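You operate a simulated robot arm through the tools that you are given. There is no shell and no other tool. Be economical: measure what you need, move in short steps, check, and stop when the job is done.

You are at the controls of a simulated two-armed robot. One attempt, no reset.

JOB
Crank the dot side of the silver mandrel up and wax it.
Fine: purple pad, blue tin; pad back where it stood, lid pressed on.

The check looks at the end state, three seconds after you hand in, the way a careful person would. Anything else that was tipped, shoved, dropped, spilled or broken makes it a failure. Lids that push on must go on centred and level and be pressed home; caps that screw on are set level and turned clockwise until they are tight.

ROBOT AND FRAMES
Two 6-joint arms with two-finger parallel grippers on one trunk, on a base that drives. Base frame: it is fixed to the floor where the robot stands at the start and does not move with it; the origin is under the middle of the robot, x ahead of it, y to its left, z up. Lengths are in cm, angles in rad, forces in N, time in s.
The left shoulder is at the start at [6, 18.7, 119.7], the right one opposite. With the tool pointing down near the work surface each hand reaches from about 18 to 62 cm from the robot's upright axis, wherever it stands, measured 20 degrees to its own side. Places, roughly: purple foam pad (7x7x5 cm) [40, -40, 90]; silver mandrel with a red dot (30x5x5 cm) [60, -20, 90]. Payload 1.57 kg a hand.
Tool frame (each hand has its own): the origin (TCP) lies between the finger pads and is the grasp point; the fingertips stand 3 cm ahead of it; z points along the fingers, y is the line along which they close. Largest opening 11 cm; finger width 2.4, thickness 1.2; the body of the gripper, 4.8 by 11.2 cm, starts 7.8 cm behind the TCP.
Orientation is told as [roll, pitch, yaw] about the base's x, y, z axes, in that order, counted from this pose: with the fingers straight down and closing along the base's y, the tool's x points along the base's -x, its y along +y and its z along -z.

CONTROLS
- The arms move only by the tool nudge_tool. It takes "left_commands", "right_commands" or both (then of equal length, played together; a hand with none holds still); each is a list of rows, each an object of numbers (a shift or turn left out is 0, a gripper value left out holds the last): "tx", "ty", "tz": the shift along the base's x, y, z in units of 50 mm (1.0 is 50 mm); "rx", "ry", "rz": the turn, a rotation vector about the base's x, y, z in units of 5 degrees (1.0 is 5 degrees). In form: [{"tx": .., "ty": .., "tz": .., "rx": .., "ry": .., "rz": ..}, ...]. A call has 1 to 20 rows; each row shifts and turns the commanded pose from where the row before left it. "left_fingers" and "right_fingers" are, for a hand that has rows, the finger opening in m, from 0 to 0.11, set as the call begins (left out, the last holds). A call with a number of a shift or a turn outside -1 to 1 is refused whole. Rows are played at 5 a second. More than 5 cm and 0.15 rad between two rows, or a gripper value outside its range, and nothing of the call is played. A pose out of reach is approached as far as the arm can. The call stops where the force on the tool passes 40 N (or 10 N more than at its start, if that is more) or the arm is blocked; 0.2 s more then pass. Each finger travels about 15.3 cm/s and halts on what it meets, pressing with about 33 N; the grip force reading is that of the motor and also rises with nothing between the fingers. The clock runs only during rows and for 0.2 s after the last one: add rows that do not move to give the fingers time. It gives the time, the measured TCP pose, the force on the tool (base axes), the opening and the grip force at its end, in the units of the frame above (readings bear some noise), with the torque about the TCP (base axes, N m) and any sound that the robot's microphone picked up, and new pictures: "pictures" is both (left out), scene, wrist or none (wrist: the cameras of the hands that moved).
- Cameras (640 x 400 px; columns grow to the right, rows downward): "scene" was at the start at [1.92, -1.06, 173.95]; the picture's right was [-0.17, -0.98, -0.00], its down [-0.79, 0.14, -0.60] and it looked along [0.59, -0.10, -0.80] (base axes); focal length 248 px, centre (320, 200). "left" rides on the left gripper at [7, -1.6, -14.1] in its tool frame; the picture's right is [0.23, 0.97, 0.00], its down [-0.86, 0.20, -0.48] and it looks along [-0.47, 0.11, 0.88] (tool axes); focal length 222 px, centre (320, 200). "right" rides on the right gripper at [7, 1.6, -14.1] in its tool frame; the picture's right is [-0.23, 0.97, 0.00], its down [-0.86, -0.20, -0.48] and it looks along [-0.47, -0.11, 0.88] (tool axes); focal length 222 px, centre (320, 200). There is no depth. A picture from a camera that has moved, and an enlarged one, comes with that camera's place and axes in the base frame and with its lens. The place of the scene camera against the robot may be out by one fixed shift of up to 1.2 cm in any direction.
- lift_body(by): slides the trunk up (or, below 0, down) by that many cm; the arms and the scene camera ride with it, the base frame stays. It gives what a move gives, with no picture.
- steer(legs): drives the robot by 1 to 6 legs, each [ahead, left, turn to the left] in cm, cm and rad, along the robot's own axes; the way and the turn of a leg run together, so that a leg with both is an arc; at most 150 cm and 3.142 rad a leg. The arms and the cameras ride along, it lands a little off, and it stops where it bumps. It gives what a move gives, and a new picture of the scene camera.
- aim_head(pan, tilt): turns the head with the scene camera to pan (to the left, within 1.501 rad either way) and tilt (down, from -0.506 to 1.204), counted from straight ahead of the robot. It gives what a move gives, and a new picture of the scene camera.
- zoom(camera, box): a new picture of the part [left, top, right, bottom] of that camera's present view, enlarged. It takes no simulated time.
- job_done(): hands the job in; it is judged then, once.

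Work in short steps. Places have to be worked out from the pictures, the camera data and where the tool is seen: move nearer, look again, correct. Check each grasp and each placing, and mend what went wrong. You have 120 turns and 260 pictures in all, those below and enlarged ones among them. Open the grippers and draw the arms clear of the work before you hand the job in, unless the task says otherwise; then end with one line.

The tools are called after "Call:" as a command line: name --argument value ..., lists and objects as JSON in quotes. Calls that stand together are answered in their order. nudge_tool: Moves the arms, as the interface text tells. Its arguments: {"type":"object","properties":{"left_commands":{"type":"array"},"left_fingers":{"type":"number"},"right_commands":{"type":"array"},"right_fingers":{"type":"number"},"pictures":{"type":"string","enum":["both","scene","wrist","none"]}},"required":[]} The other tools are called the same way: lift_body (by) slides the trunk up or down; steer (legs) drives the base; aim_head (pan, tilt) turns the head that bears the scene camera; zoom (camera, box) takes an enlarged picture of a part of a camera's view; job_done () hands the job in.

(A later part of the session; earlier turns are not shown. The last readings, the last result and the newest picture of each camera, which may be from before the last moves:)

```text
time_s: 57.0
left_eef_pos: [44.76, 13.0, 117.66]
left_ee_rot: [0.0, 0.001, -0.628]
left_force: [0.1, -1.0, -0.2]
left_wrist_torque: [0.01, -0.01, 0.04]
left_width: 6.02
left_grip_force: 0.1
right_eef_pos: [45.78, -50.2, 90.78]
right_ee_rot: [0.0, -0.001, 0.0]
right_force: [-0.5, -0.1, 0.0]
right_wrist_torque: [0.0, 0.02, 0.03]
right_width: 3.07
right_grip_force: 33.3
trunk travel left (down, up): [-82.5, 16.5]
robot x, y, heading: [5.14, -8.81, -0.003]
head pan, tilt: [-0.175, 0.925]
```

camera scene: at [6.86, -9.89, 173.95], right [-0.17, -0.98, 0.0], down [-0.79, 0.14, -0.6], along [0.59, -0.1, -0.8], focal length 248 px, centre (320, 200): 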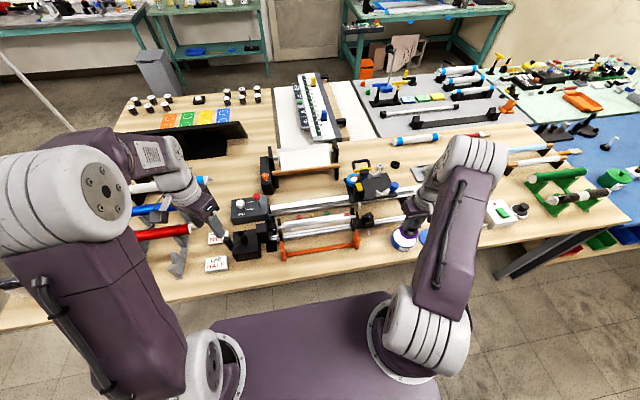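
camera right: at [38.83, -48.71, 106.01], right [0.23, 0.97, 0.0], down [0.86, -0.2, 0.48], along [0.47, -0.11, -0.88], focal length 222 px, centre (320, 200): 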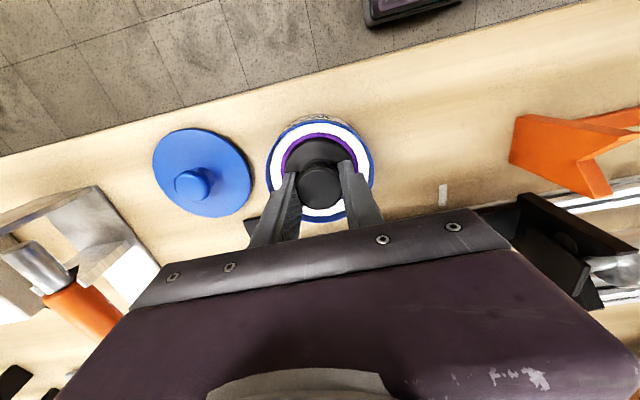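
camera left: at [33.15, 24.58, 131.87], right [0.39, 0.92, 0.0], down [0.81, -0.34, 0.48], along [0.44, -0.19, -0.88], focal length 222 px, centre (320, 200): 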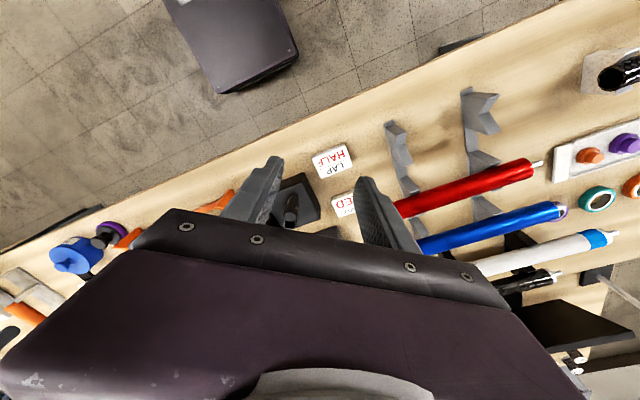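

The wax offers no resistance and the pad is well sunk in it, more than enough. I raise it straight up.

Call:
nudge_tool --right_commands '[{"tz": 0.2}, {"tz": 0.4}, {"tz": 0.6}, {"tz": 0.8}, {}]' --pictures "wrist"

Call:
zoom --camera "scene" --box '[360, 180, 480, 270]'

```text
time_s: 58.2
left_eef_pos: [44.83, 12.94, 117.59]
left_ee_rot: [-0.001, 0.0, -0.629]
left_force: [0.7, -0.2, -0.3]
left_wrist_torque: [0.01, -0.02, -0.01]
left_width: 6.01
left_grip_force: 0.0
right_eef_pos: [45.74, -50.33, 100.88]
right_ee_rot: [-0.001, 0.0, 0.0]
right_force: [0.1, -0.1, -1.1]
right_wrist_torque: [0.01, 0.0, -0.01]
right_width: 3.08
right_grip_force: 32.7
trunk travel left (down, up): [-82.5, 16.5]
robot x, y, heading: [4.96, -8.8, 0.002]
head pan, tilt: [-0.175, 0.925]
camera right: at [38.81, -48.76, 115.02], right [0.23, 0.97, 0.0], down [0.86, -0.2, 0.48], along [0.47, -0.11, -0.88], focal length 222 px, centre (320, 200)
```

right: 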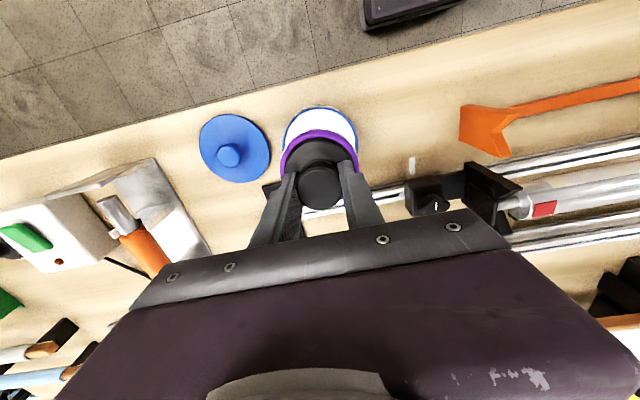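

```text
4.44 times, centred on (420, 225) of scene
camera zoom: at [6.89, -9.96, 173.95], right [-0.17, -0.98, 0.0], down [-0.79, 0.14, -0.6], along [0.59, -0.1, -0.8], focal length 1102 px, centre (-124, 89)
```

zoom: 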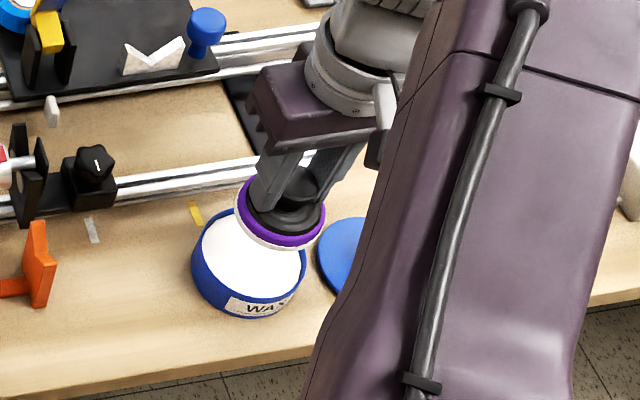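

The pad now carries white wax. The mandrel's other sides show the same white, so the bare silver dot side is what needs coating. I carry the pad above the mandrel near its dot end (55.2, -26.5), high.

Call:
nudge_tool --right_commands '[{"tz": 0.9}, {"tz": 0.7}, {"ty": 0.9}, {"ty": 0.9}, {"ty": 0.8, "tx": 0.5}, {"ty": 0.9, "tx": 0.4}, {"ty": 0.8, "tx": 0.5}, {"ty": 0.47, "tx": 0.5}, {}]' --pictures "both"

Call:
zoom --camera "scene" --box '[260, 170, 420, 260]'

```text
time_s: 60.2
left_eef_pos: [44.85, 12.98, 117.62]
left_ee_rot: [0.001, -0.001, -0.628]
left_force: [-0.7, -0.1, 0.1]
left_wrist_torque: [0.02, 0.0, -0.01]
left_width: 5.99
left_grip_force: 0.0
right_eef_pos: [55.27, -26.39, 108.82]
right_ee_rot: [0.001, 0.0, 0.0]
right_force: [0.4, -0.1, -0.2]
right_wrist_torque: [0.01, 0.0, -0.02]
right_width: 3.05
right_grip_force: 33.4
trunk travel left (down, up): [-82.5, 16.5]
robot x, y, heading: [4.73, -8.81, -0.002]
head pan, tilt: [-0.175, 0.925]
camera scene: at [6.82, -9.97, 173.95], right [-0.17, -0.98, 0.0], down [-0.79, 0.14, -0.6], along [0.59, -0.1, -0.8], focal length 248 px, centre (320, 200)
camera right: at [48.32, -24.83, 123.02], right [0.23, 0.97, 0.0], down [0.86, -0.2, 0.48], along [0.47, -0.11, -0.88], focal length 222 px, centre (320, 200)
```

scene: 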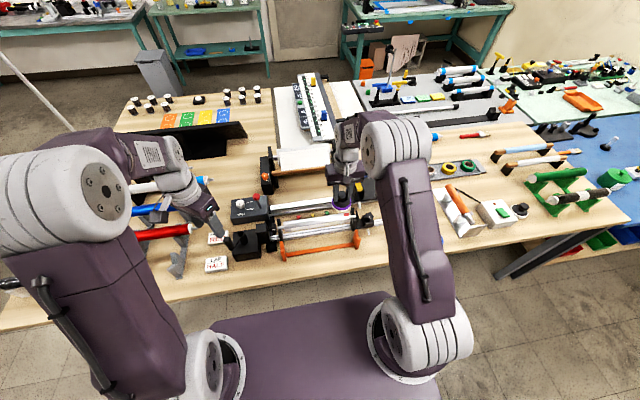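
right: 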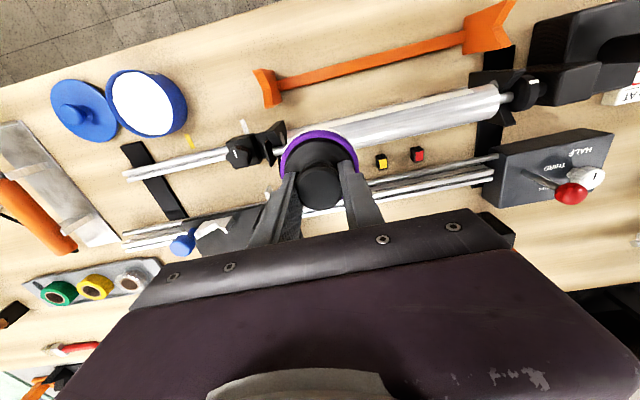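

```text
4.00 times, centred on (340, 215) of scene
camera zoom: at [6.82, -9.97, 173.95], right [-0.17, -0.98, 0.0], down [-0.79, 0.14, -0.6], along [0.59, -0.1, -0.8], focal length 992 px, centre (240, 140)
```

zoom: 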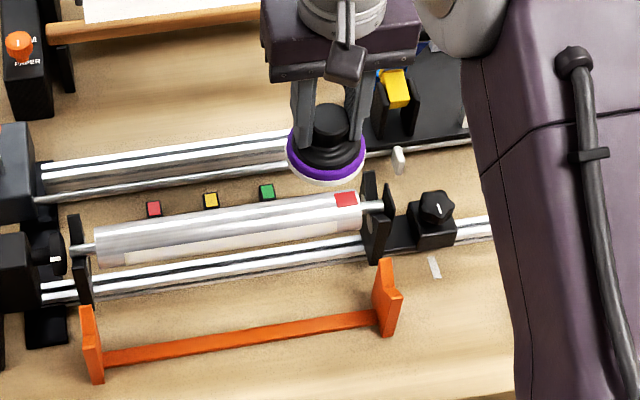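

The mandrel's axis is at x≈55.1, z≈94.5, so contact is expected near TCP z≈102.4. I lower toward it in small steps.

Call:
nudge_tool --right_commands '[{"tx": -0.03, "tz": -0.6}, {"tz": -0.5}, {}]' --pictures "none"

Call:
nudge_tool --right_commands '[{"tz": -0.08}, {}]' --pictures "none"

Call:
nudge_tool --right_commands '[{"tz": -0.06}, {}]' --pictures "wrist"

Call:
zoom --camera "scene" --box '[310, 180, 390, 230]'

```text
time_s: 61.0
left_eef_pos: [44.83, 13.15, 117.55]
left_ee_rot: [0.0, 0.0, -0.628]
left_force: [-0.1, -0.3, -0.1]
left_wrist_torque: [0.01, -0.02, -0.01]
left_width: 5.98
left_grip_force: 0.1
right_eef_pos: [55.18, -26.44, 103.5]
right_ee_rot: [0.002, -0.001, -0.001]
right_force: [-0.4, -0.4, 0.0]
right_wrist_torque: [0.01, -0.06, 0.0]
right_width: 3.06
right_grip_force: 33.0
trunk travel left (down, up): [-82.5, 16.5]
robot x, y, heading: [5.11, -8.69, 0.003]
head pan, tilt: [-0.175, 0.925]
```

```text
time_s: 61.6
left_eef_pos: [44.64, 13.12, 117.54]
left_ee_rot: [-0.003, 0.0, -0.63]
left_force: [-0.8, -0.1, -0.8]
left_wrist_torque: [0.03, -0.01, 0.01]
left_width: 6.02
left_grip_force: 0.0
right_eef_pos: [55.19, -26.42, 102.92]
right_ee_rot: [-0.002, 0.0, 0.0]
right_force: [-1.3, -0.5, -0.7]
right_wrist_torque: [0.02, 0.01, 0.0]
right_width: 3.05
right_grip_force: 33.0
trunk travel left (down, up): [-82.5, 16.5]
robot x, y, heading: [5.2, -8.55, -0.0]
head pan, tilt: [-0.175, 0.925]
```

```text
time_s: 62.2
left_eef_pos: [44.83, 12.99, 117.65]
left_ee_rot: [-0.001, 0.0, -0.626]
left_force: [0.0, 0.0, -0.7]
left_wrist_torque: [0.0, 0.03, 0.03]
left_width: 6.01
left_grip_force: 0.0
right_eef_pos: [55.18, -26.42, 102.58]
right_ee_rot: [0.001, 0.001, 0.0]
right_force: [0.7, -0.6, -0.9]
right_wrist_torque: [0.0, 0.0, -0.01]
right_width: 3.07
right_grip_force: 33.0
trunk travel left (down, up): [-82.5, 16.5]
robot x, y, heading: [4.83, -9.04, -0.002]
head pan, tilt: [-0.175, 0.925]
camera right: at [48.14, -24.86, 116.88], right [0.23, 0.97, 0.0], down [0.85, -0.2, 0.48], along [0.47, -0.11, -0.88], focal length 222 px, centre (320, 200)
```

right: 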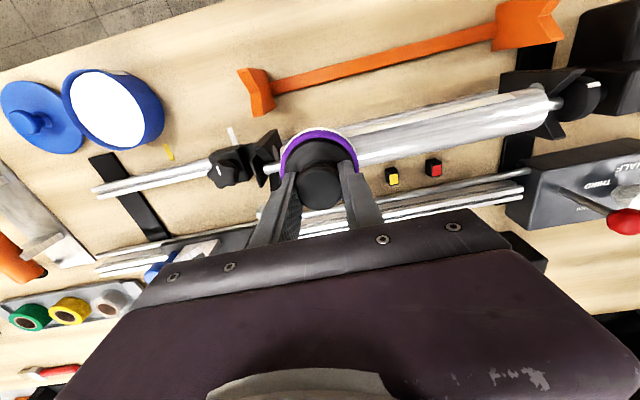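

```text
8.00 times, centred on (350, 205) of scene
camera zoom: at [6.84, -9.91, 173.95], right [-0.17, -0.98, 0.0], down [-0.79, 0.14, -0.6], along [0.59, -0.1, -0.8], focal length 1984 px, centre (80, 160)
```

zoom: 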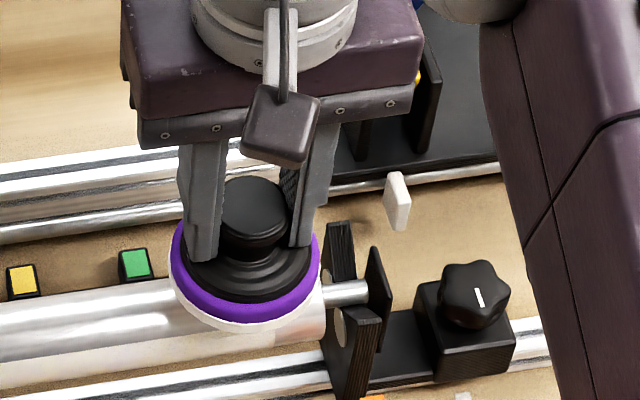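

Pad is right above the dot end, close to the surface. I continue in 0.2 cm steps until I feel it.

Call:
nudge_tool --right_commands '[{"tz": -0.04}, {}]' --pictures "none"

Call:
nudge_tool --right_commands '[{"tz": -0.04}, {}]' --pictures "none"

Call:
nudge_tool --right_commands '[{"tz": -0.04}, {}]' --pictures "none"

```text
time_s: 62.8
left_eef_pos: [44.78, 13.1, 117.64]
left_ee_rot: [-0.002, -0.001, -0.629]
left_force: [-0.7, -0.5, -0.1]
left_wrist_torque: [0.04, 0.03, 0.04]
left_width: 5.99
left_grip_force: 0.1
right_eef_pos: [55.12, -26.41, 102.51]
right_ee_rot: [0.0, 0.001, 0.001]
right_force: [0.3, -0.5, -0.3]
right_wrist_torque: [-0.05, -0.01, -0.02]
right_width: 3.07
right_grip_force: 33.1
trunk travel left (down, up): [-82.5, 16.5]
robot x, y, heading: [4.92, -8.78, 0.002]
head pan, tilt: [-0.175, 0.925]
```

```text
time_s: 63.4
left_eef_pos: [44.81, 13.03, 117.68]
left_ee_rot: [0.0, -0.001, -0.627]
left_force: [-0.6, -0.5, 1.2]
left_wrist_torque: [0.03, -0.06, 0.0]
left_width: 6.0
left_grip_force: 0.1
right_eef_pos: [55.05, -26.44, 102.18]
right_ee_rot: [-0.001, -0.002, 0.001]
right_force: [-0.1, -1.0, -1.0]
right_wrist_torque: [-0.02, -0.03, -0.01]
right_width: 3.07
right_grip_force: 33.0
trunk travel left (down, up): [-82.5, 16.5]
robot x, y, heading: [5.14, -9.3, -0.002]
head pan, tilt: [-0.175, 0.925]
```

```text
time_s: 64.0
left_eef_pos: [44.76, 13.0, 117.47]
left_ee_rot: [0.0, 0.0, -0.627]
left_force: [0.7, -0.5, 1.1]
left_wrist_torque: [0.02, 0.0, 0.01]
left_width: 6.0
left_grip_force: 0.1
right_eef_pos: [55.32, -26.42, 102.04]
right_ee_rot: [0.0, 0.001, 0.001]
right_force: [0.0, -0.8, -0.1]
right_wrist_torque: [-0.03, 0.02, -0.03]
right_width: 3.06
right_grip_force: 33.2
trunk travel left (down, up): [-82.5, 16.5]
robot x, y, heading: [5.03, -9.12, 0.002]
head pan, tilt: [-0.175, 0.925]
```

Call:
nudge_tool --right_commands '[{"tz": -0.04}, {}]' --pictures "none"

Call:
nudge_tool --right_commands '[{"tz": -0.04}, {}]' --pictures "none"

Call:
zoom --camera "scene" --box '[310, 180, 390, 230]'

```text
time_s: 64.6
left_eef_pos: [44.78, 13.04, 117.68]
left_ee_rot: [-0.002, -0.002, -0.628]
left_force: [-0.3, 0.7, -0.9]
left_wrist_torque: [-0.02, -0.01, -0.04]
left_width: 6.01
left_grip_force: 0.2
right_eef_pos: [55.23, -26.47, 101.74]
right_ee_rot: [0.0, -0.001, 0.0]
right_force: [0.0, 0.2, -0.4]
right_wrist_torque: [0.01, -0.01, 0.0]
right_width: 3.06
right_grip_force: 33.3
trunk travel left (down, up): [-82.5, 16.5]
robot x, y, heading: [5.02, -8.47, -0.002]
head pan, tilt: [-0.175, 0.925]
```

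```text
time_s: 65.2
left_eef_pos: [44.82, 12.95, 117.48]
left_ee_rot: [0.0, 0.0, -0.628]
left_force: [0.3, 0.0, 0.1]
left_wrist_torque: [0.0, 0.03, 0.01]
left_width: 6.0
left_grip_force: 0.1
right_eef_pos: [55.11, -26.46, 101.65]
right_ee_rot: [0.0, 0.0, 0.0]
right_force: [-0.5, -0.9, 0.1]
right_wrist_torque: [-0.03, 0.0, -0.03]
right_width: 3.08
right_grip_force: 33.3
trunk travel left (down, up): [-82.5, 16.5]
robot x, y, heading: [4.89, -8.99, 0.001]
head pan, tilt: [-0.175, 0.925]
```

```text
8.00 times, centred on (350, 205) of scene
camera zoom: at [6.86, -9.91, 173.95], right [-0.17, -0.98, 0.0], down [-0.79, 0.14, -0.6], along [0.59, -0.1, -0.8], focal length 1984 px, centre (80, 160)
```

zoom: 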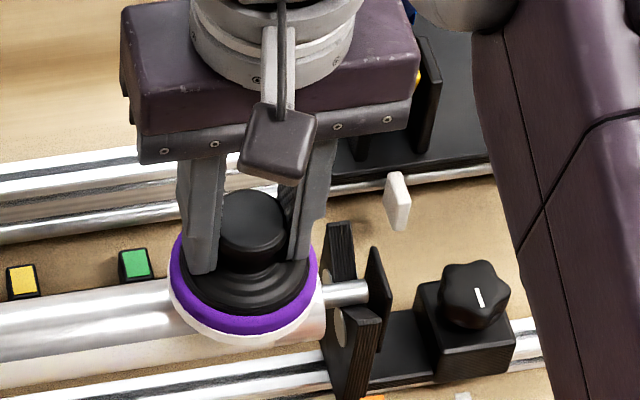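

Call:
nudge_tool --right_commands '[{"tz": -0.04}, {}]' --pictures "none"

Call:
nudge_tool --right_commands '[{"tz": -0.04}, {}]' --pictures "none"

Call:
nudge_tool --right_commands '[{"tz": -0.03}, {}]' --pictures "wrist"

```text
time_s: 65.8
left_eef_pos: [44.8, 12.85, 117.6]
left_ee_rot: [-0.001, 0.0, -0.628]
left_force: [-0.3, -1.5, -0.1]
left_wrist_torque: [-0.01, 0.01, 0.02]
left_width: 6.01
left_grip_force: 0.1
right_eef_pos: [55.22, -26.39, 101.32]
right_ee_rot: [0.0, -0.001, -0.001]
right_force: [-0.4, 0.6, 0.6]
right_wrist_torque: [-0.01, 0.0, -0.02]
right_width: 3.08
right_grip_force: 33.3
trunk travel left (down, up): [-82.5, 16.5]
robot x, y, heading: [4.94, -8.65, 0.0]
head pan, tilt: [-0.175, 0.925]
```

```text
time_s: 66.4
left_eef_pos: [44.78, 12.99, 117.57]
left_ee_rot: [0.0, 0.001, -0.629]
left_force: [-0.5, 0.1, -0.4]
left_wrist_torque: [0.0, -0.02, 0.01]
left_width: 6.02
left_grip_force: 0.0
right_eef_pos: [55.16, -26.46, 101.19]
right_ee_rot: [0.0, 0.001, 0.001]
right_force: [0.1, -0.4, -0.2]
right_wrist_torque: [-0.02, -0.01, 0.01]
right_width: 3.06
right_grip_force: 32.8
trunk travel left (down, up): [-82.5, 16.5]
robot x, y, heading: [5.34, -9.06, -0.0]
head pan, tilt: [-0.175, 0.925]
```

```text
time_s: 67.0
left_eef_pos: [44.83, 12.93, 117.53]
left_ee_rot: [0.0, 0.001, -0.629]
left_force: [0.8, -0.1, -0.1]
left_wrist_torque: [0.01, 0.05, -0.03]
left_width: 5.98
left_grip_force: 0.1
right_eef_pos: [55.33, -26.31, 101.14]
right_ee_rot: [0.001, 0.0, 0.002]
right_force: [-0.2, -0.5, 0.1]
right_wrist_torque: [0.04, -0.01, 0.01]
right_width: 3.06
right_grip_force: 33.0
trunk travel left (down, up): [-82.5, 16.5]
robot x, y, heading: [5.08, -8.72, 0.004]
head pan, tilt: [-0.175, 0.925]
camera right: at [48.18, -24.87, 115.3], right [0.23, 0.97, 0.0], down [0.85, -0.2, 0.48], along [0.47, -0.11, -0.88], focal length 222 px, centre (320, 200)
```

right: 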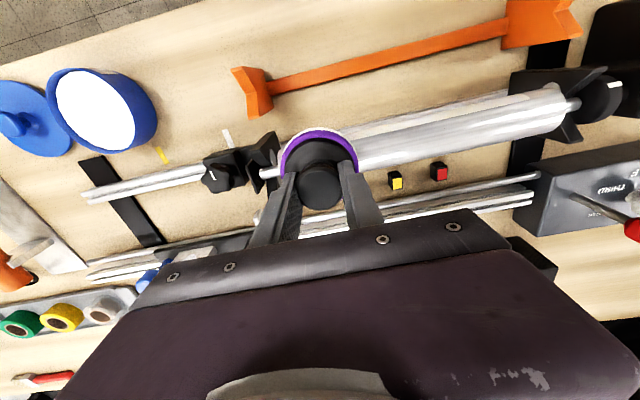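

Re-triangulating a tape mark puts the table at z≈86, so the pad is only ~4 cm below TCP; contact should come near 100.5. I keep on in small steps.

Call:
nudge_tool --right_commands '[{"tz": -0.04}, {}]' --pictures "none"

Call:
nudge_tool --right_commands '[{"tz": -0.03}, {}]' --pictures "none"

Call:
nudge_tool --right_commands '[{"tz": -0.03}, {}]' --pictures "none"

```text
time_s: 67.6
left_eef_pos: [44.72, 13.01, 117.61]
left_ee_rot: [-0.002, -0.002, -0.627]
left_force: [0.4, -0.5, 0.0]
left_wrist_torque: [0.0, 0.04, 0.0]
left_width: 6.03
left_grip_force: 0.1
right_eef_pos: [55.24, -26.36, 100.82]
right_ee_rot: [0.001, 0.001, -0.002]
right_force: [-0.1, 0.4, -0.6]
right_wrist_torque: [0.0, -0.03, -0.01]
right_width: 3.08
right_grip_force: 32.5
trunk travel left (down, up): [-82.5, 16.5]
robot x, y, heading: [4.81, -8.8, 0.001]
head pan, tilt: [-0.175, 0.925]
```

```text
time_s: 68.2
left_eef_pos: [44.78, 13.0, 117.65]
left_ee_rot: [0.002, -0.001, -0.629]
left_force: [-0.3, -0.2, 0.0]
left_wrist_torque: [-0.05, -0.02, -0.02]
left_width: 6.01
left_grip_force: 0.1
right_eef_pos: [55.08, -26.52, 100.85]
right_ee_rot: [0.0, -0.001, 0.001]
right_force: [0.1, 0.6, -0.9]
right_wrist_torque: [0.0, -0.01, -0.04]
right_width: 3.04
right_grip_force: 33.0
trunk travel left (down, up): [-82.5, 16.5]
robot x, y, heading: [5.1, -9.04, 0.001]
head pan, tilt: [-0.175, 0.925]
```

```text
time_s: 68.8
left_eef_pos: [44.82, 12.95, 117.6]
left_ee_rot: [-0.001, 0.0, -0.626]
left_force: [0.4, -0.7, 0.2]
left_wrist_torque: [-0.01, 0.04, 0.0]
left_width: 5.98
left_grip_force: 0.0
right_eef_pos: [55.13, -26.39, 100.56]
right_ee_rot: [0.0, 0.002, 0.0]
right_force: [0.8, 0.4, 0.5]
right_wrist_torque: [0.02, -0.04, 0.0]
right_width: 3.1
right_grip_force: 32.8
trunk travel left (down, up): [-82.5, 16.5]
robot x, y, heading: [4.74, -8.72, 0.0]
head pan, tilt: [-0.175, 0.925]
```

Call:
nudge_tool --right_commands '[{"tz": -0.03}, {}]' --pictures "none"

Call:
nudge_tool --right_commands '[{"tz": -0.03}, {}]' --pictures "none"

Call:
nudge_tool --right_commands '[{"tz": -0.03}, {}]' --pictures "none"

Call:
zoom --camera "scene" --box '[310, 180, 390, 230]'

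```text
time_s: 69.4
left_eef_pos: [44.65, 12.95, 117.68]
left_ee_rot: [-0.001, 0.0, -0.628]
left_force: [0.1, 0.5, -0.2]
left_wrist_torque: [0.0, -0.05, -0.01]
left_width: 6.0
left_grip_force: 0.1
right_eef_pos: [55.24, -26.27, 100.56]
right_ee_rot: [0.001, -0.002, -0.001]
right_force: [0.7, -1.3, 7.2]
right_wrist_torque: [0.01, -0.05, -0.02]
right_width: 3.06
right_grip_force: 33.3
trunk travel left (down, up): [-82.5, 16.5]
robot x, y, heading: [4.69, -8.75, -0.001]
head pan, tilt: [-0.175, 0.925]
```

```text
time_s: 70.0
left_eef_pos: [44.51, 12.95, 117.63]
left_ee_rot: [-0.001, -0.002, -0.629]
left_force: [0.0, 0.8, 0.3]
left_wrist_torque: [-0.01, -0.05, 0.0]
left_width: 5.99
left_grip_force: 0.1
right_eef_pos: [55.13, -26.43, 100.42]
right_ee_rot: [-0.002, -0.006, 0.002]
right_force: [2.1, -0.7, 20.1]
right_wrist_torque: [0.02, -0.15, 0.0]
right_width: 3.09
right_grip_force: 33.1
trunk travel left (down, up): [-82.5, 16.5]
robot x, y, heading: [4.67, -8.74, -0.004]
head pan, tilt: [-0.175, 0.925]
```

```text
time_s: 70.6
left_eef_pos: [44.46, 13.08, 117.67]
left_ee_rot: [-0.001, -0.003, -0.628]
left_force: [-0.4, -1.5, 0.0]
left_wrist_torque: [-0.01, 0.03, 0.01]
left_width: 6.0
left_grip_force: 0.0
right_eef_pos: [55.09, -26.31, 100.25]
right_ee_rot: [-0.002, -0.004, 0.0]
right_force: [4.2, -2.3, 29.5]
right_wrist_torque: [-0.03, -0.27, -0.02]
right_width: 3.06
right_grip_force: 32.8
trunk travel left (down, up): [-82.5, 16.5]
robot x, y, heading: [4.99, -8.79, -0.001]
head pan, tilt: [-0.175, 0.925]
```

```text
8.00 times, centred on (350, 205) of scene
camera zoom: at [6.5, -9.79, 173.97], right [-0.17, -0.98, 0.0], down [-0.79, 0.14, -0.6], along [0.59, -0.11, -0.8], focal length 1984 px, centre (80, 160)
```

zoom: 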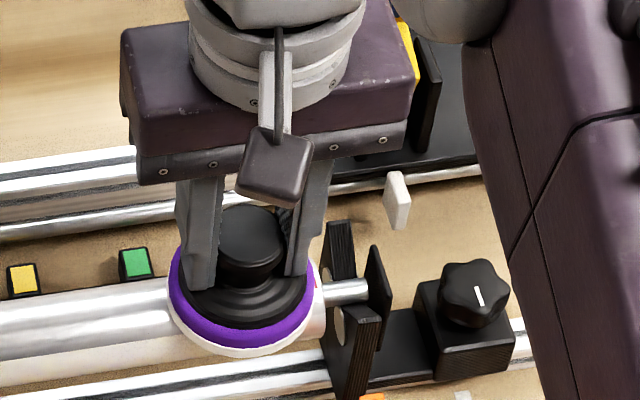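

Contact begins at TCP z≈100.5. 30 N is more than needed, so I back off to a few newtons, then stroke toward the headstock.

Call:
nudge_tool --right_commands '[{"tz": 0.055, "tx": 0.04}, {"ty": -0.1}, {}]' --pictures "none"

Call:
nudge_tool --right_commands '[{"ty": 0.3}, {"ty": 0.3}, {"ty": 0.3}, {"ty": 0.3}, {"ty": 0.3}, {}]' --pictures "both"

Call:
zoom --camera "scene" --box '[260, 170, 420, 260]'

```text
time_s: 71.4
left_eef_pos: [44.67, 12.91, 117.58]
left_ee_rot: [0.0, 0.001, -0.627]
left_force: [0.8, 0.2, -0.4]
left_wrist_torque: [0.0, 0.01, -0.01]
left_width: 6.01
left_grip_force: 0.0
right_eef_pos: [55.17, -26.94, 100.42]
right_ee_rot: [0.0, 0.002, -0.001]
right_force: [-0.9, 1.7, 2.1]
right_wrist_torque: [0.05, 0.06, 0.0]
right_width: 3.04
right_grip_force: 33.4
trunk travel left (down, up): [-82.5, 16.5]
robot x, y, heading: [4.78, -8.69, 0.002]
head pan, tilt: [-0.175, 0.925]
```

```text
time_s: 72.8
left_eef_pos: [44.69, 12.97, 117.6]
left_ee_rot: [0.0, 0.0, -0.627]
left_force: [-0.3, -0.8, -0.5]
left_wrist_torque: [-0.01, 0.01, -0.02]
left_width: 6.01
left_grip_force: 0.0
right_eef_pos: [55.39, -19.43, 100.45]
right_ee_rot: [-0.001, 0.0, 0.001]
right_force: [0.2, 0.5, 0.2]
right_wrist_torque: [0.04, 0.0, 0.0]
right_width: 3.07
right_grip_force: 32.2
trunk travel left (down, up): [-82.5, 16.5]
robot x, y, heading: [4.84, -8.61, 0.003]
head pan, tilt: [-0.175, 0.925]
camera scene: at [6.86, -9.96, 173.95], right [-0.17, -0.98, 0.0], down [-0.79, 0.14, -0.6], along [0.59, -0.1, -0.8], focal length 248 px, centre (320, 200)
camera right: at [48.39, -17.91, 114.63], right [0.23, 0.97, 0.0], down [0.86, -0.2, 0.48], along [0.47, -0.11, -0.88], focal length 222 px, centre (320, 200)
```

scene: 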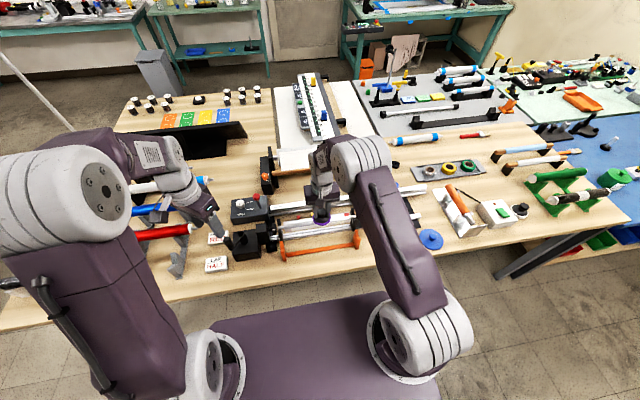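
right: 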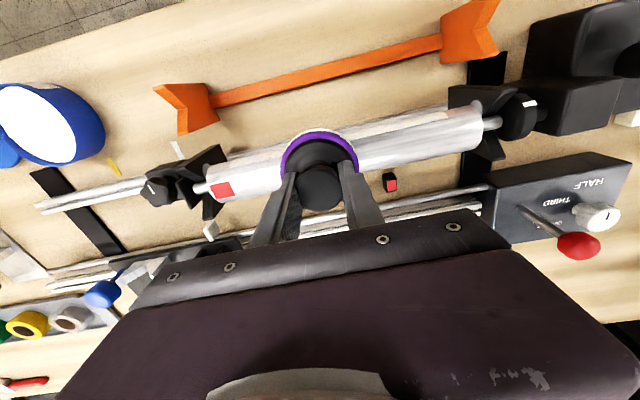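

```text
4.00 times, centred on (340, 215) of scene
camera zoom: at [6.86, -9.96, 173.95], right [-0.17, -0.98, 0.0], down [-0.79, 0.14, -0.6], along [0.59, -0.1, -0.8], focal length 992 px, centre (240, 140)
```

zoom: 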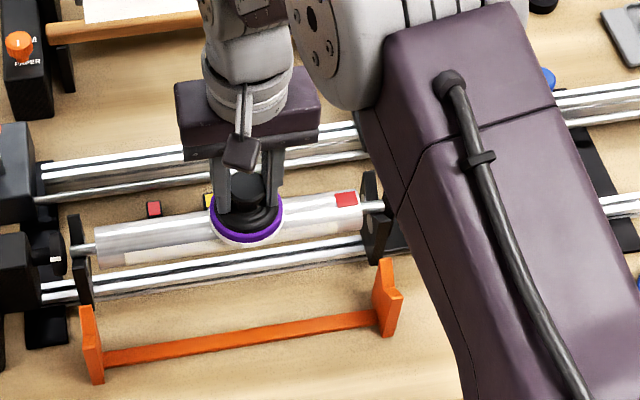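

Contact faded during the stroke. I zoom to see how the wiped part looks.

Call:
zoom --camera "scene" --box '[280, 180, 360, 240]'

Call:
zoom --camera "right" --box '[180, 90, 500, 220]'

```text
6.67 times, centred on (320, 210) of scene
camera zoom: at [6.86, -9.96, 173.95], right [-0.17, -0.98, 0.0], down [-0.79, 0.14, -0.6], along [0.59, -0.1, -0.8], focal length 1654 px, centre (320, 133)
```

zoom: 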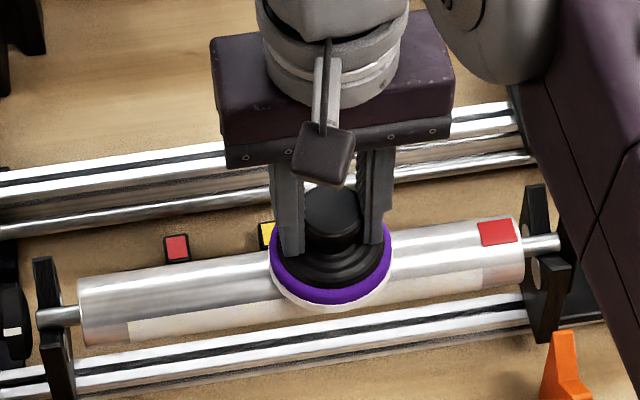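

```text
2.00 times, centred on (340, 155) of right
camera zoom: at [48.39, -17.91, 114.63], right [0.23, 0.97, 0.0], down [0.86, -0.2, 0.48], along [0.47, -0.11, -0.88], focal length 444 px, centre (280, 290)
```

zoom: 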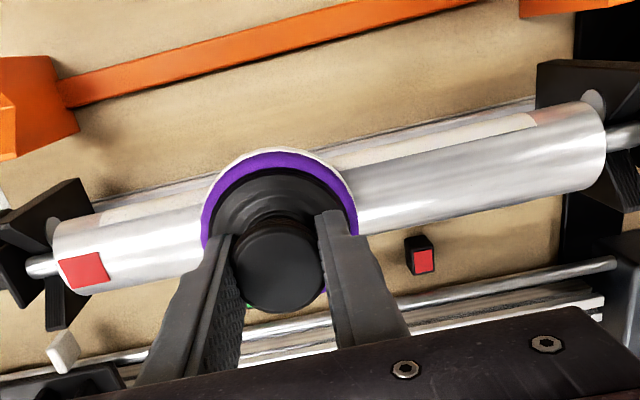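

No clear film yet since contact was too light. I press to roughly 8 N here and stroke on with checks.

Call:
nudge_tool --right_commands '[{"tz": -0.03}, {}]' --pictures "none"

Call:
nudge_tool --right_commands '[{"ty": -0.3}, {"ty": -0.3}, {"ty": -0.3}, {"ty": -0.3}, {"ty": -0.3}, {}]' --pictures "none"

```text
time_s: 73.4
left_eef_pos: [44.77, 13.0, 117.6]
left_ee_rot: [0.0, 0.0, -0.629]
left_force: [-0.2, -0.6, 0.7]
left_wrist_torque: [0.01, 0.01, 0.02]
left_width: 5.99
left_grip_force: 0.0
right_eef_pos: [55.42, -19.54, 100.3]
right_ee_rot: [-0.002, 0.0, 0.0]
right_force: [-0.1, -1.0, 6.7]
right_wrist_torque: [0.01, 0.02, -0.02]
right_width: 3.04
right_grip_force: 32.8
trunk travel left (down, up): [-82.5, 16.5]
robot x, y, heading: [5.1, -9.0, -0.001]
head pan, tilt: [-0.175, 0.925]
```

```text
time_s: 74.8
left_eef_pos: [44.73, 13.09, 117.69]
left_ee_rot: [-0.003, -0.003, -0.626]
left_force: [1.5, -0.9, -0.6]
left_wrist_torque: [-0.03, 0.0, 0.04]
left_width: 5.96
left_grip_force: 0.1
right_eef_pos: [55.41, -26.81, 100.34]
right_ee_rot: [-0.001, -0.003, -0.002]
right_force: [0.1, 4.6, 9.6]
right_wrist_torque: [0.23, 0.03, 0.02]
right_width: 3.08
right_grip_force: 32.9
trunk travel left (down, up): [-82.5, 16.5]
robot x, y, heading: [4.97, -8.66, -0.002]
head pan, tilt: [-0.175, 0.925]
```

Good contact, 7–10 N. Now a full stroke toward the headstock (y≈-8).

Call:
nudge_tool --right_commands '[{"ty": 0.3}, {"ty": 0.3}, {"ty": 0.3}, {"ty": 0.3}, {"ty": 0.3}, {"ty": 0.3}, {"ty": 0.3}, {"ty": 0.3}, {"ty": 0.3}, {"ty": 0.3}, {"ty": 0.3}, {"ty": 0.3}, {}]' --pictures "wrist"

Call:
zoom --camera "scene" --box '[270, 180, 370, 240]'

```text
time_s: 77.6
left_eef_pos: [44.55, 12.78, 117.75]
left_ee_rot: [0.001, 0.001, -0.628]
left_force: [0.2, 0.4, 0.4]
left_wrist_torque: [-0.01, -0.02, 0.0]
left_width: 5.98
left_grip_force: 0.0
right_eef_pos: [55.35, -9.06, 100.35]
right_ee_rot: [0.0, -0.002, 0.001]
right_force: [-0.7, -8.1, 12.5]
right_wrist_torque: [-0.31, 0.01, -0.01]
right_width: 3.07
right_grip_force: 32.9
trunk travel left (down, up): [-82.5, 16.5]
robot x, y, heading: [4.82, -8.61, 0.001]
head pan, tilt: [-0.175, 0.925]
camera right: at [48.23, -7.53, 114.5], right [0.23, 0.97, 0.0], down [0.85, -0.2, 0.48], along [0.47, -0.11, -0.88], focal length 222 px, centre (320, 200)
```

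right: 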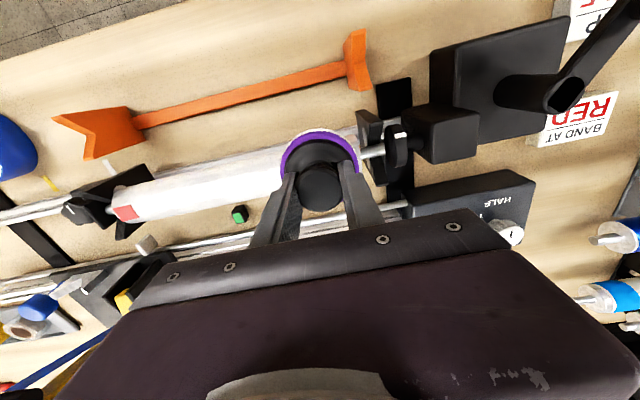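

```text
6.40 times, centred on (320, 210) of scene
camera zoom: at [6.62, -10.18, 173.95], right [-0.17, -0.98, 0.0], down [-0.79, 0.14, -0.6], along [0.59, -0.1, -0.8], focal length 1588 px, centre (320, 136)
```

zoom: 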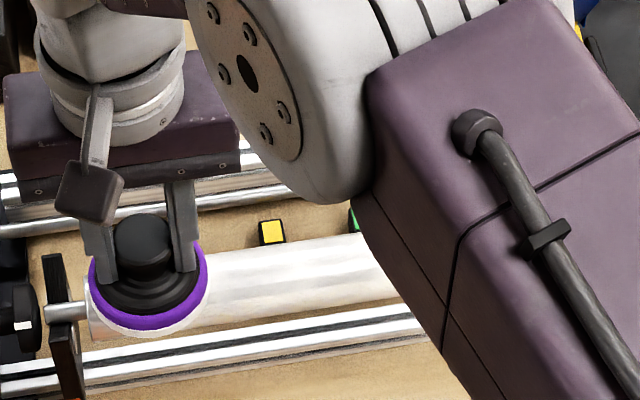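

A film is appearing on the wiped part. I go half a cm further to the end and stroke back along the whole length.

Call:
nudge_tool --right_commands '[{"ty": 0.1}, {"ty": -0.3}, {"ty": -0.3}, {"ty": -0.3}, {"ty": -0.3}, {"ty": -0.3}, {"ty": -0.3}, {"ty": -0.3}, {"ty": -0.3}, {"ty": -0.3}, {"ty": -0.3}, {"ty": -0.3}, {"ty": -0.3}, {"ty": -0.1}, {}]' --pictures "wrist"

Call:
zoom --camera "scene" --box '[270, 180, 370, 240]'

Call:
zoom --camera "right" --box '[240, 60, 600, 220]'

```text
time_s: 80.8
left_eef_pos: [44.73, 13.05, 117.64]
left_ee_rot: [-0.002, -0.003, -0.629]
left_force: [-0.5, 0.6, 0.7]
left_wrist_torque: [0.0, 0.05, -0.01]
left_width: 6.0
left_grip_force: 0.1
right_eef_pos: [55.33, -26.95, 100.33]
right_ee_rot: [-0.003, 0.0, 0.0]
right_force: [-0.9, 5.0, 7.3]
right_wrist_torque: [0.19, 0.02, 0.01]
right_width: 3.07
right_grip_force: 33.2
trunk travel left (down, up): [-82.5, 16.5]
robot x, y, heading: [4.97, -8.82, 0.0]
head pan, tilt: [-0.175, 0.925]
camera right: at [48.28, -25.3, 114.49], right [0.23, 0.97, 0.0], down [0.85, -0.2, 0.48], along [0.47, -0.11, -0.88], focal length 222 px, centre (320, 200)
```

right: 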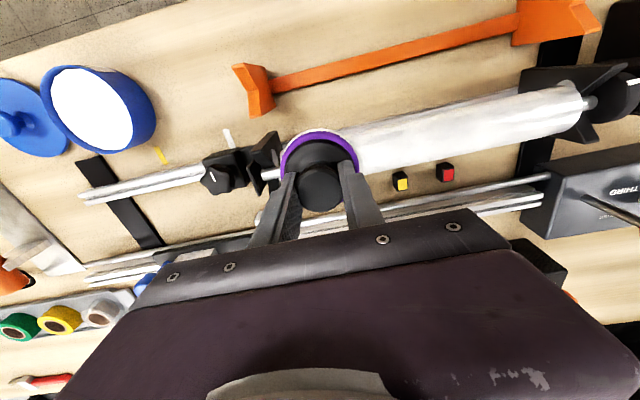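

```text
6.40 times, centred on (320, 210) of scene
camera zoom: at [6.72, -9.74, 173.95], right [-0.17, -0.98, 0.0], down [-0.79, 0.14, -0.6], along [0.59, -0.11, -0.8], focal length 1588 px, centre (320, 136)
```

zoom: 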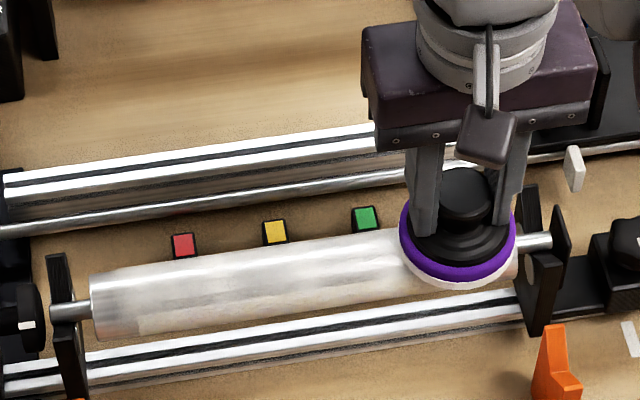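

```text
1.78 times, centred on (420, 140) of right
camera zoom: at [48.28, -25.3, 114.49], right [0.23, 0.97, 0.0], down [0.85, -0.2, 0.48], along [0.47, -0.11, -0.88], focal length 395 px, centre (142, 307)
```

zoom: 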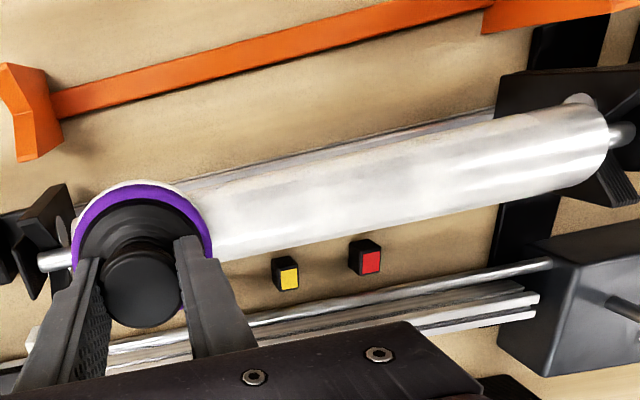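

The film is forming but thin and patchy. I do another full back-and-forth stroke with the same pressure.

Call:
nudge_tool --right_commands '[{"ty": 0.4}, {"ty": 0.4}, {"ty": 0.4}, {"ty": 0.4}, {"ty": 0.4}, {"ty": 0.4}, {"ty": 0.4}, {"ty": 0.4}, {"ty": 0.4}, {"ty": 0.16}, {}, {"ty": -0.4}, {"ty": -0.4}, {"ty": -0.4}, {"ty": -0.4}, {"ty": -0.4}, {"ty": -0.4}, {"ty": -0.4}, {"ty": -0.4}, {"ty": -0.4}]' --pictures "none"

Call:
nudge_tool --right_commands '[{"ty": -0.16}, {}]' --pictures "wrist"

Call:
zoom --camera "scene" --box '[270, 180, 370, 240]'

Call:
zoom --camera "right" --box '[240, 60, 600, 220]'

```text
time_s: 85.0
left_eef_pos: [44.83, 13.04, 117.68]
left_ee_rot: [0.001, 0.0, -0.627]
left_force: [-0.2, 1.0, -0.1]
left_wrist_torque: [0.0, 0.01, 0.0]
left_width: 6.0
left_grip_force: 0.0
right_eef_pos: [55.29, -26.06, 100.31]
right_ee_rot: [-0.001, -0.001, 0.0]
right_force: [0.2, 2.9, 4.0]
right_wrist_torque: [0.16, 0.04, -0.01]
right_width: 3.1
right_grip_force: 33.2
trunk travel left (down, up): [-82.5, 16.5]
robot x, y, heading: [4.87, -9.02, -0.001]
head pan, tilt: [-0.175, 0.925]
```

```text
time_s: 85.6
left_eef_pos: [44.87, 12.93, 117.69]
left_ee_rot: [-0.002, 0.001, -0.627]
left_force: [-0.3, -0.6, -0.5]
left_wrist_torque: [0.01, 0.02, -0.01]
left_width: 5.96
left_grip_force: 0.1
right_eef_pos: [55.31, -26.73, 100.29]
right_ee_rot: [-0.002, -0.002, -0.001]
right_force: [0.1, 2.7, 5.2]
right_wrist_torque: [0.13, -0.01, 0.03]
right_width: 3.04
right_grip_force: 33.3
trunk travel left (down, up): [-82.5, 16.5]
robot x, y, heading: [4.91, -8.9, 0.002]
head pan, tilt: [-0.175, 0.925]
camera right: at [48.34, -25.26, 114.47], right [0.23, 0.97, 0.0], down [0.85, -0.2, 0.48], along [0.47, -0.11, -0.88], focal length 222 px, centre (320, 200)
```

right: 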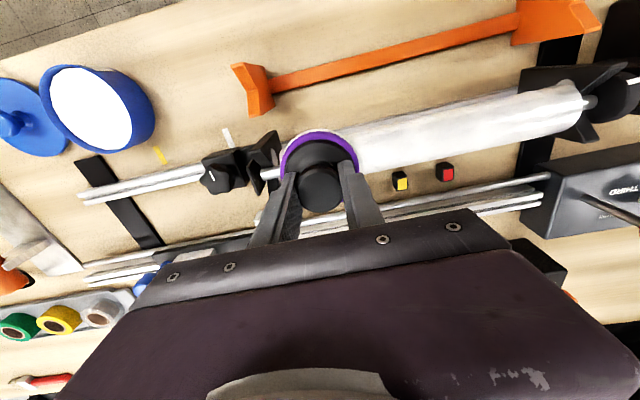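

```text
6.40 times, centred on (320, 210) of scene
camera zoom: at [6.77, -9.78, 173.96], right [-0.17, -0.98, 0.0], down [-0.79, 0.14, -0.6], along [0.59, -0.11, -0.8], focal length 1588 px, centre (320, 136)
```

zoom: 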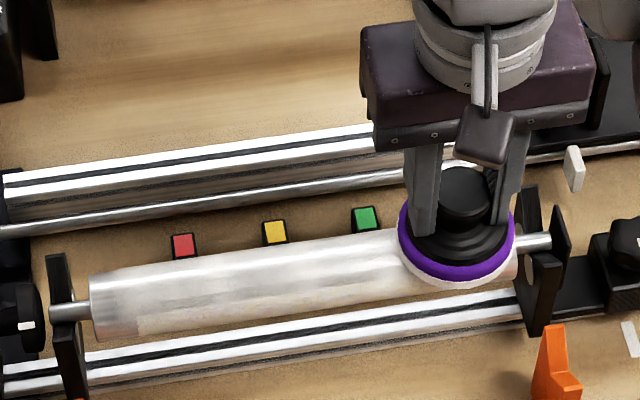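

```text
1.78 times, centred on (420, 140) of right
camera zoom: at [48.34, -25.26, 114.47], right [0.23, 0.97, 0.0], down [0.85, -0.2, 0.48], along [0.47, -0.11, -0.88], focal length 395 px, centre (142, 307)
```

zoom: 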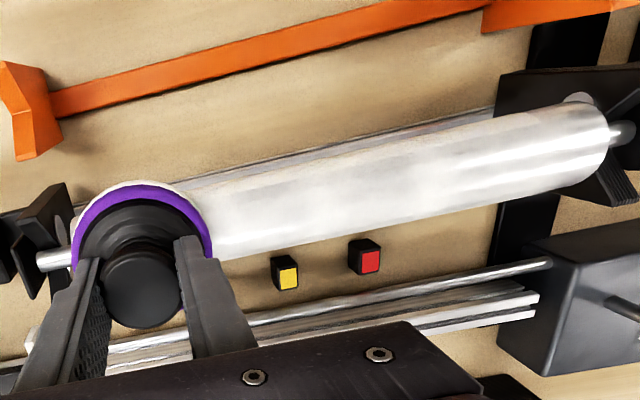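

The look has settled. I lift the pad off and pull it back toward the robot to inspect the whole mandrel.

Call:
nudge_tool --right_commands '[{"tz": 0.6}, {"tz": 0.9}, {"tz": 0.9}, {"ty": -0.8}, {"ty": -0.8}, {}]' --pictures "wrist"

Call:
zoom --camera "scene" --box '[270, 180, 370, 240]'

Call:
zoom --camera "right" --box '[320, 40, 600, 200]'

```text
time_s: 87.0
left_eef_pos: [44.86, 13.06, 117.65]
left_ee_rot: [-0.001, -0.001, -0.63]
left_force: [-0.5, 0.2, -0.3]
left_wrist_torque: [-0.03, -0.01, 0.0]
left_width: 6.0
left_grip_force: 0.0
right_eef_pos: [55.36, -34.85, 112.24]
right_ee_rot: [0.0, 0.0, 0.001]
right_force: [0.1, -0.2, -0.6]
right_wrist_torque: [0.01, 0.0, 0.01]
right_width: 3.1
right_grip_force: 33.0
trunk travel left (down, up): [-82.5, 16.5]
robot x, y, heading: [4.86, -8.8, 0.004]
head pan, tilt: [-0.175, 0.925]
camera right: at [48.32, -33.29, 126.51], right [0.23, 0.97, 0.0], down [0.85, -0.2, 0.48], along [0.47, -0.11, -0.88], focal length 222 px, centre (320, 200)
```

right: 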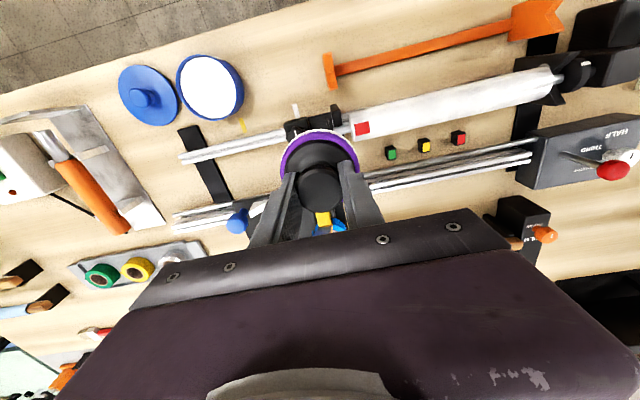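

```text
6.40 times, centred on (320, 210) of scene
camera zoom: at [6.82, -9.75, 173.95], right [-0.17, -0.98, 0.0], down [-0.79, 0.14, -0.6], along [0.59, -0.11, -0.8], focal length 1588 px, centre (320, 136)
```

zoom: 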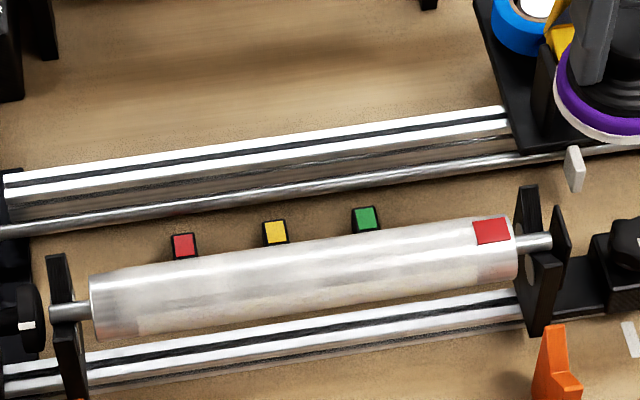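

```text
2.29 times, centred on (460, 120) of right
camera zoom: at [48.32, -33.29, 126.51], right [0.23, 0.97, 0.0], down [0.85, -0.2, 0.48], along [0.47, -0.11, -0.88], focal length 508 px, centre (0, 383)
```

zoom: 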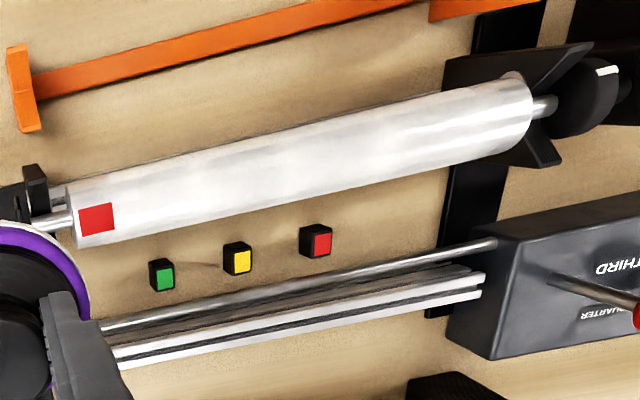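

Call:
zoom --camera "scene" --box '[280, 205, 320, 235]'

Call:
zoom --camera "scene" --box '[320, 200, 360, 230]'

Call:
zoom --camera "right" --box '[460, 50, 580, 130]'

```text
13.33 times, centred on (300, 220) of scene
camera zoom: at [6.82, -9.75, 173.95], right [-0.17, -0.98, 0.0], down [-0.79, 0.14, -0.6], along [0.59, -0.11, -0.8], focal length 3308 px, centre (587, -67)
```

zoom: 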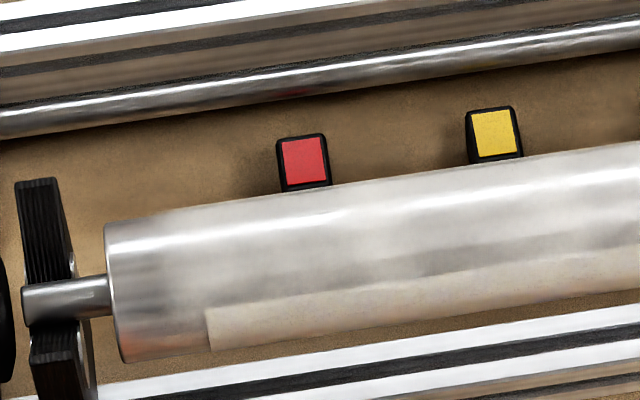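

```text
13.33 times, centred on (340, 215) of scene
camera zoom: at [6.82, -9.75, 173.95], right [-0.17, -0.98, 0.0], down [-0.79, 0.14, -0.6], along [0.59, -0.11, -0.8], focal length 3308 px, centre (53, 0)
```

zoom: 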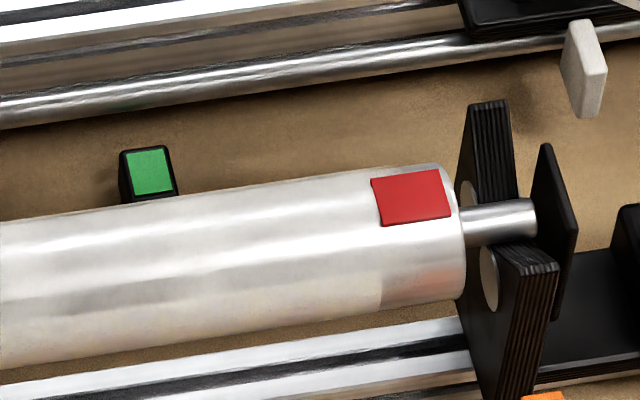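

```text
5.00 times, centred on (520, 90) of right
camera zoom: at [48.32, -33.29, 126.51], right [0.23, 0.97, 0.0], down [0.85, -0.2, 0.48], along [0.47, -0.11, -0.88], focal length 1111 px, centre (-680, 750)
```

zoom: 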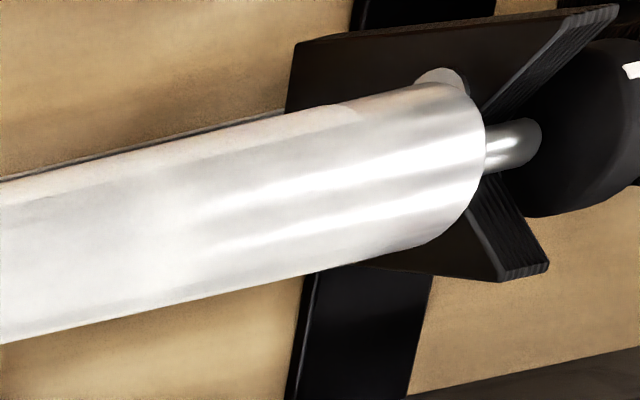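

The film covers the middle well, but fades toward the headstock end (y≈-9 to -7) and is uneven. I reload the pad with wax and repeat, going further to that end.

Call:
nudge_tool --right_commands '[{"ty": -0.8, "tx": -0.4}, {"ty": -0.8, "tx": -0.5}, {"ty": -0.8, "tx": -0.5}, {"ty": -0.69, "tx": -0.51}, {"tz": -0.8}, {"tz": -0.8}, {"tz": -0.8}, {"tz": -0.8}, {}]' --pictures "wrist"

```text
time_s: 89.0
left_eef_pos: [44.79, 12.94, 117.55]
left_ee_rot: [0.0, 0.002, -0.627]
left_force: [-0.2, -0.5, 0.3]
left_wrist_torque: [0.03, -0.01, 0.0]
left_width: 6.01
left_grip_force: 0.1
right_eef_pos: [45.88, -50.5, 96.1]
right_ee_rot: [-0.001, 0.0, 0.001]
right_force: [-0.3, -0.2, -0.7]
right_wrist_torque: [0.01, -0.04, 0.0]
right_width: 3.06
right_grip_force: 32.7
trunk travel left (down, up): [-82.5, 16.5]
robot x, y, heading: [4.89, -9.04, -0.005]
head pan, tilt: [-0.175, 0.925]
camera right: at [38.82, -48.89, 110.4], right [0.23, 0.97, 0.0], down [0.85, -0.2, 0.48], along [0.47, -0.11, -0.88], focal length 222 px, centre (320, 200)
```

right: 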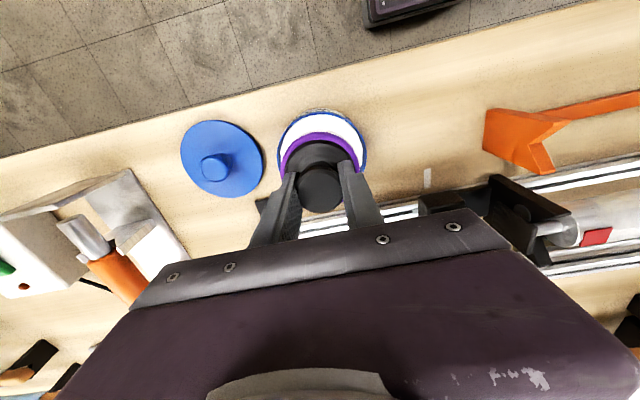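

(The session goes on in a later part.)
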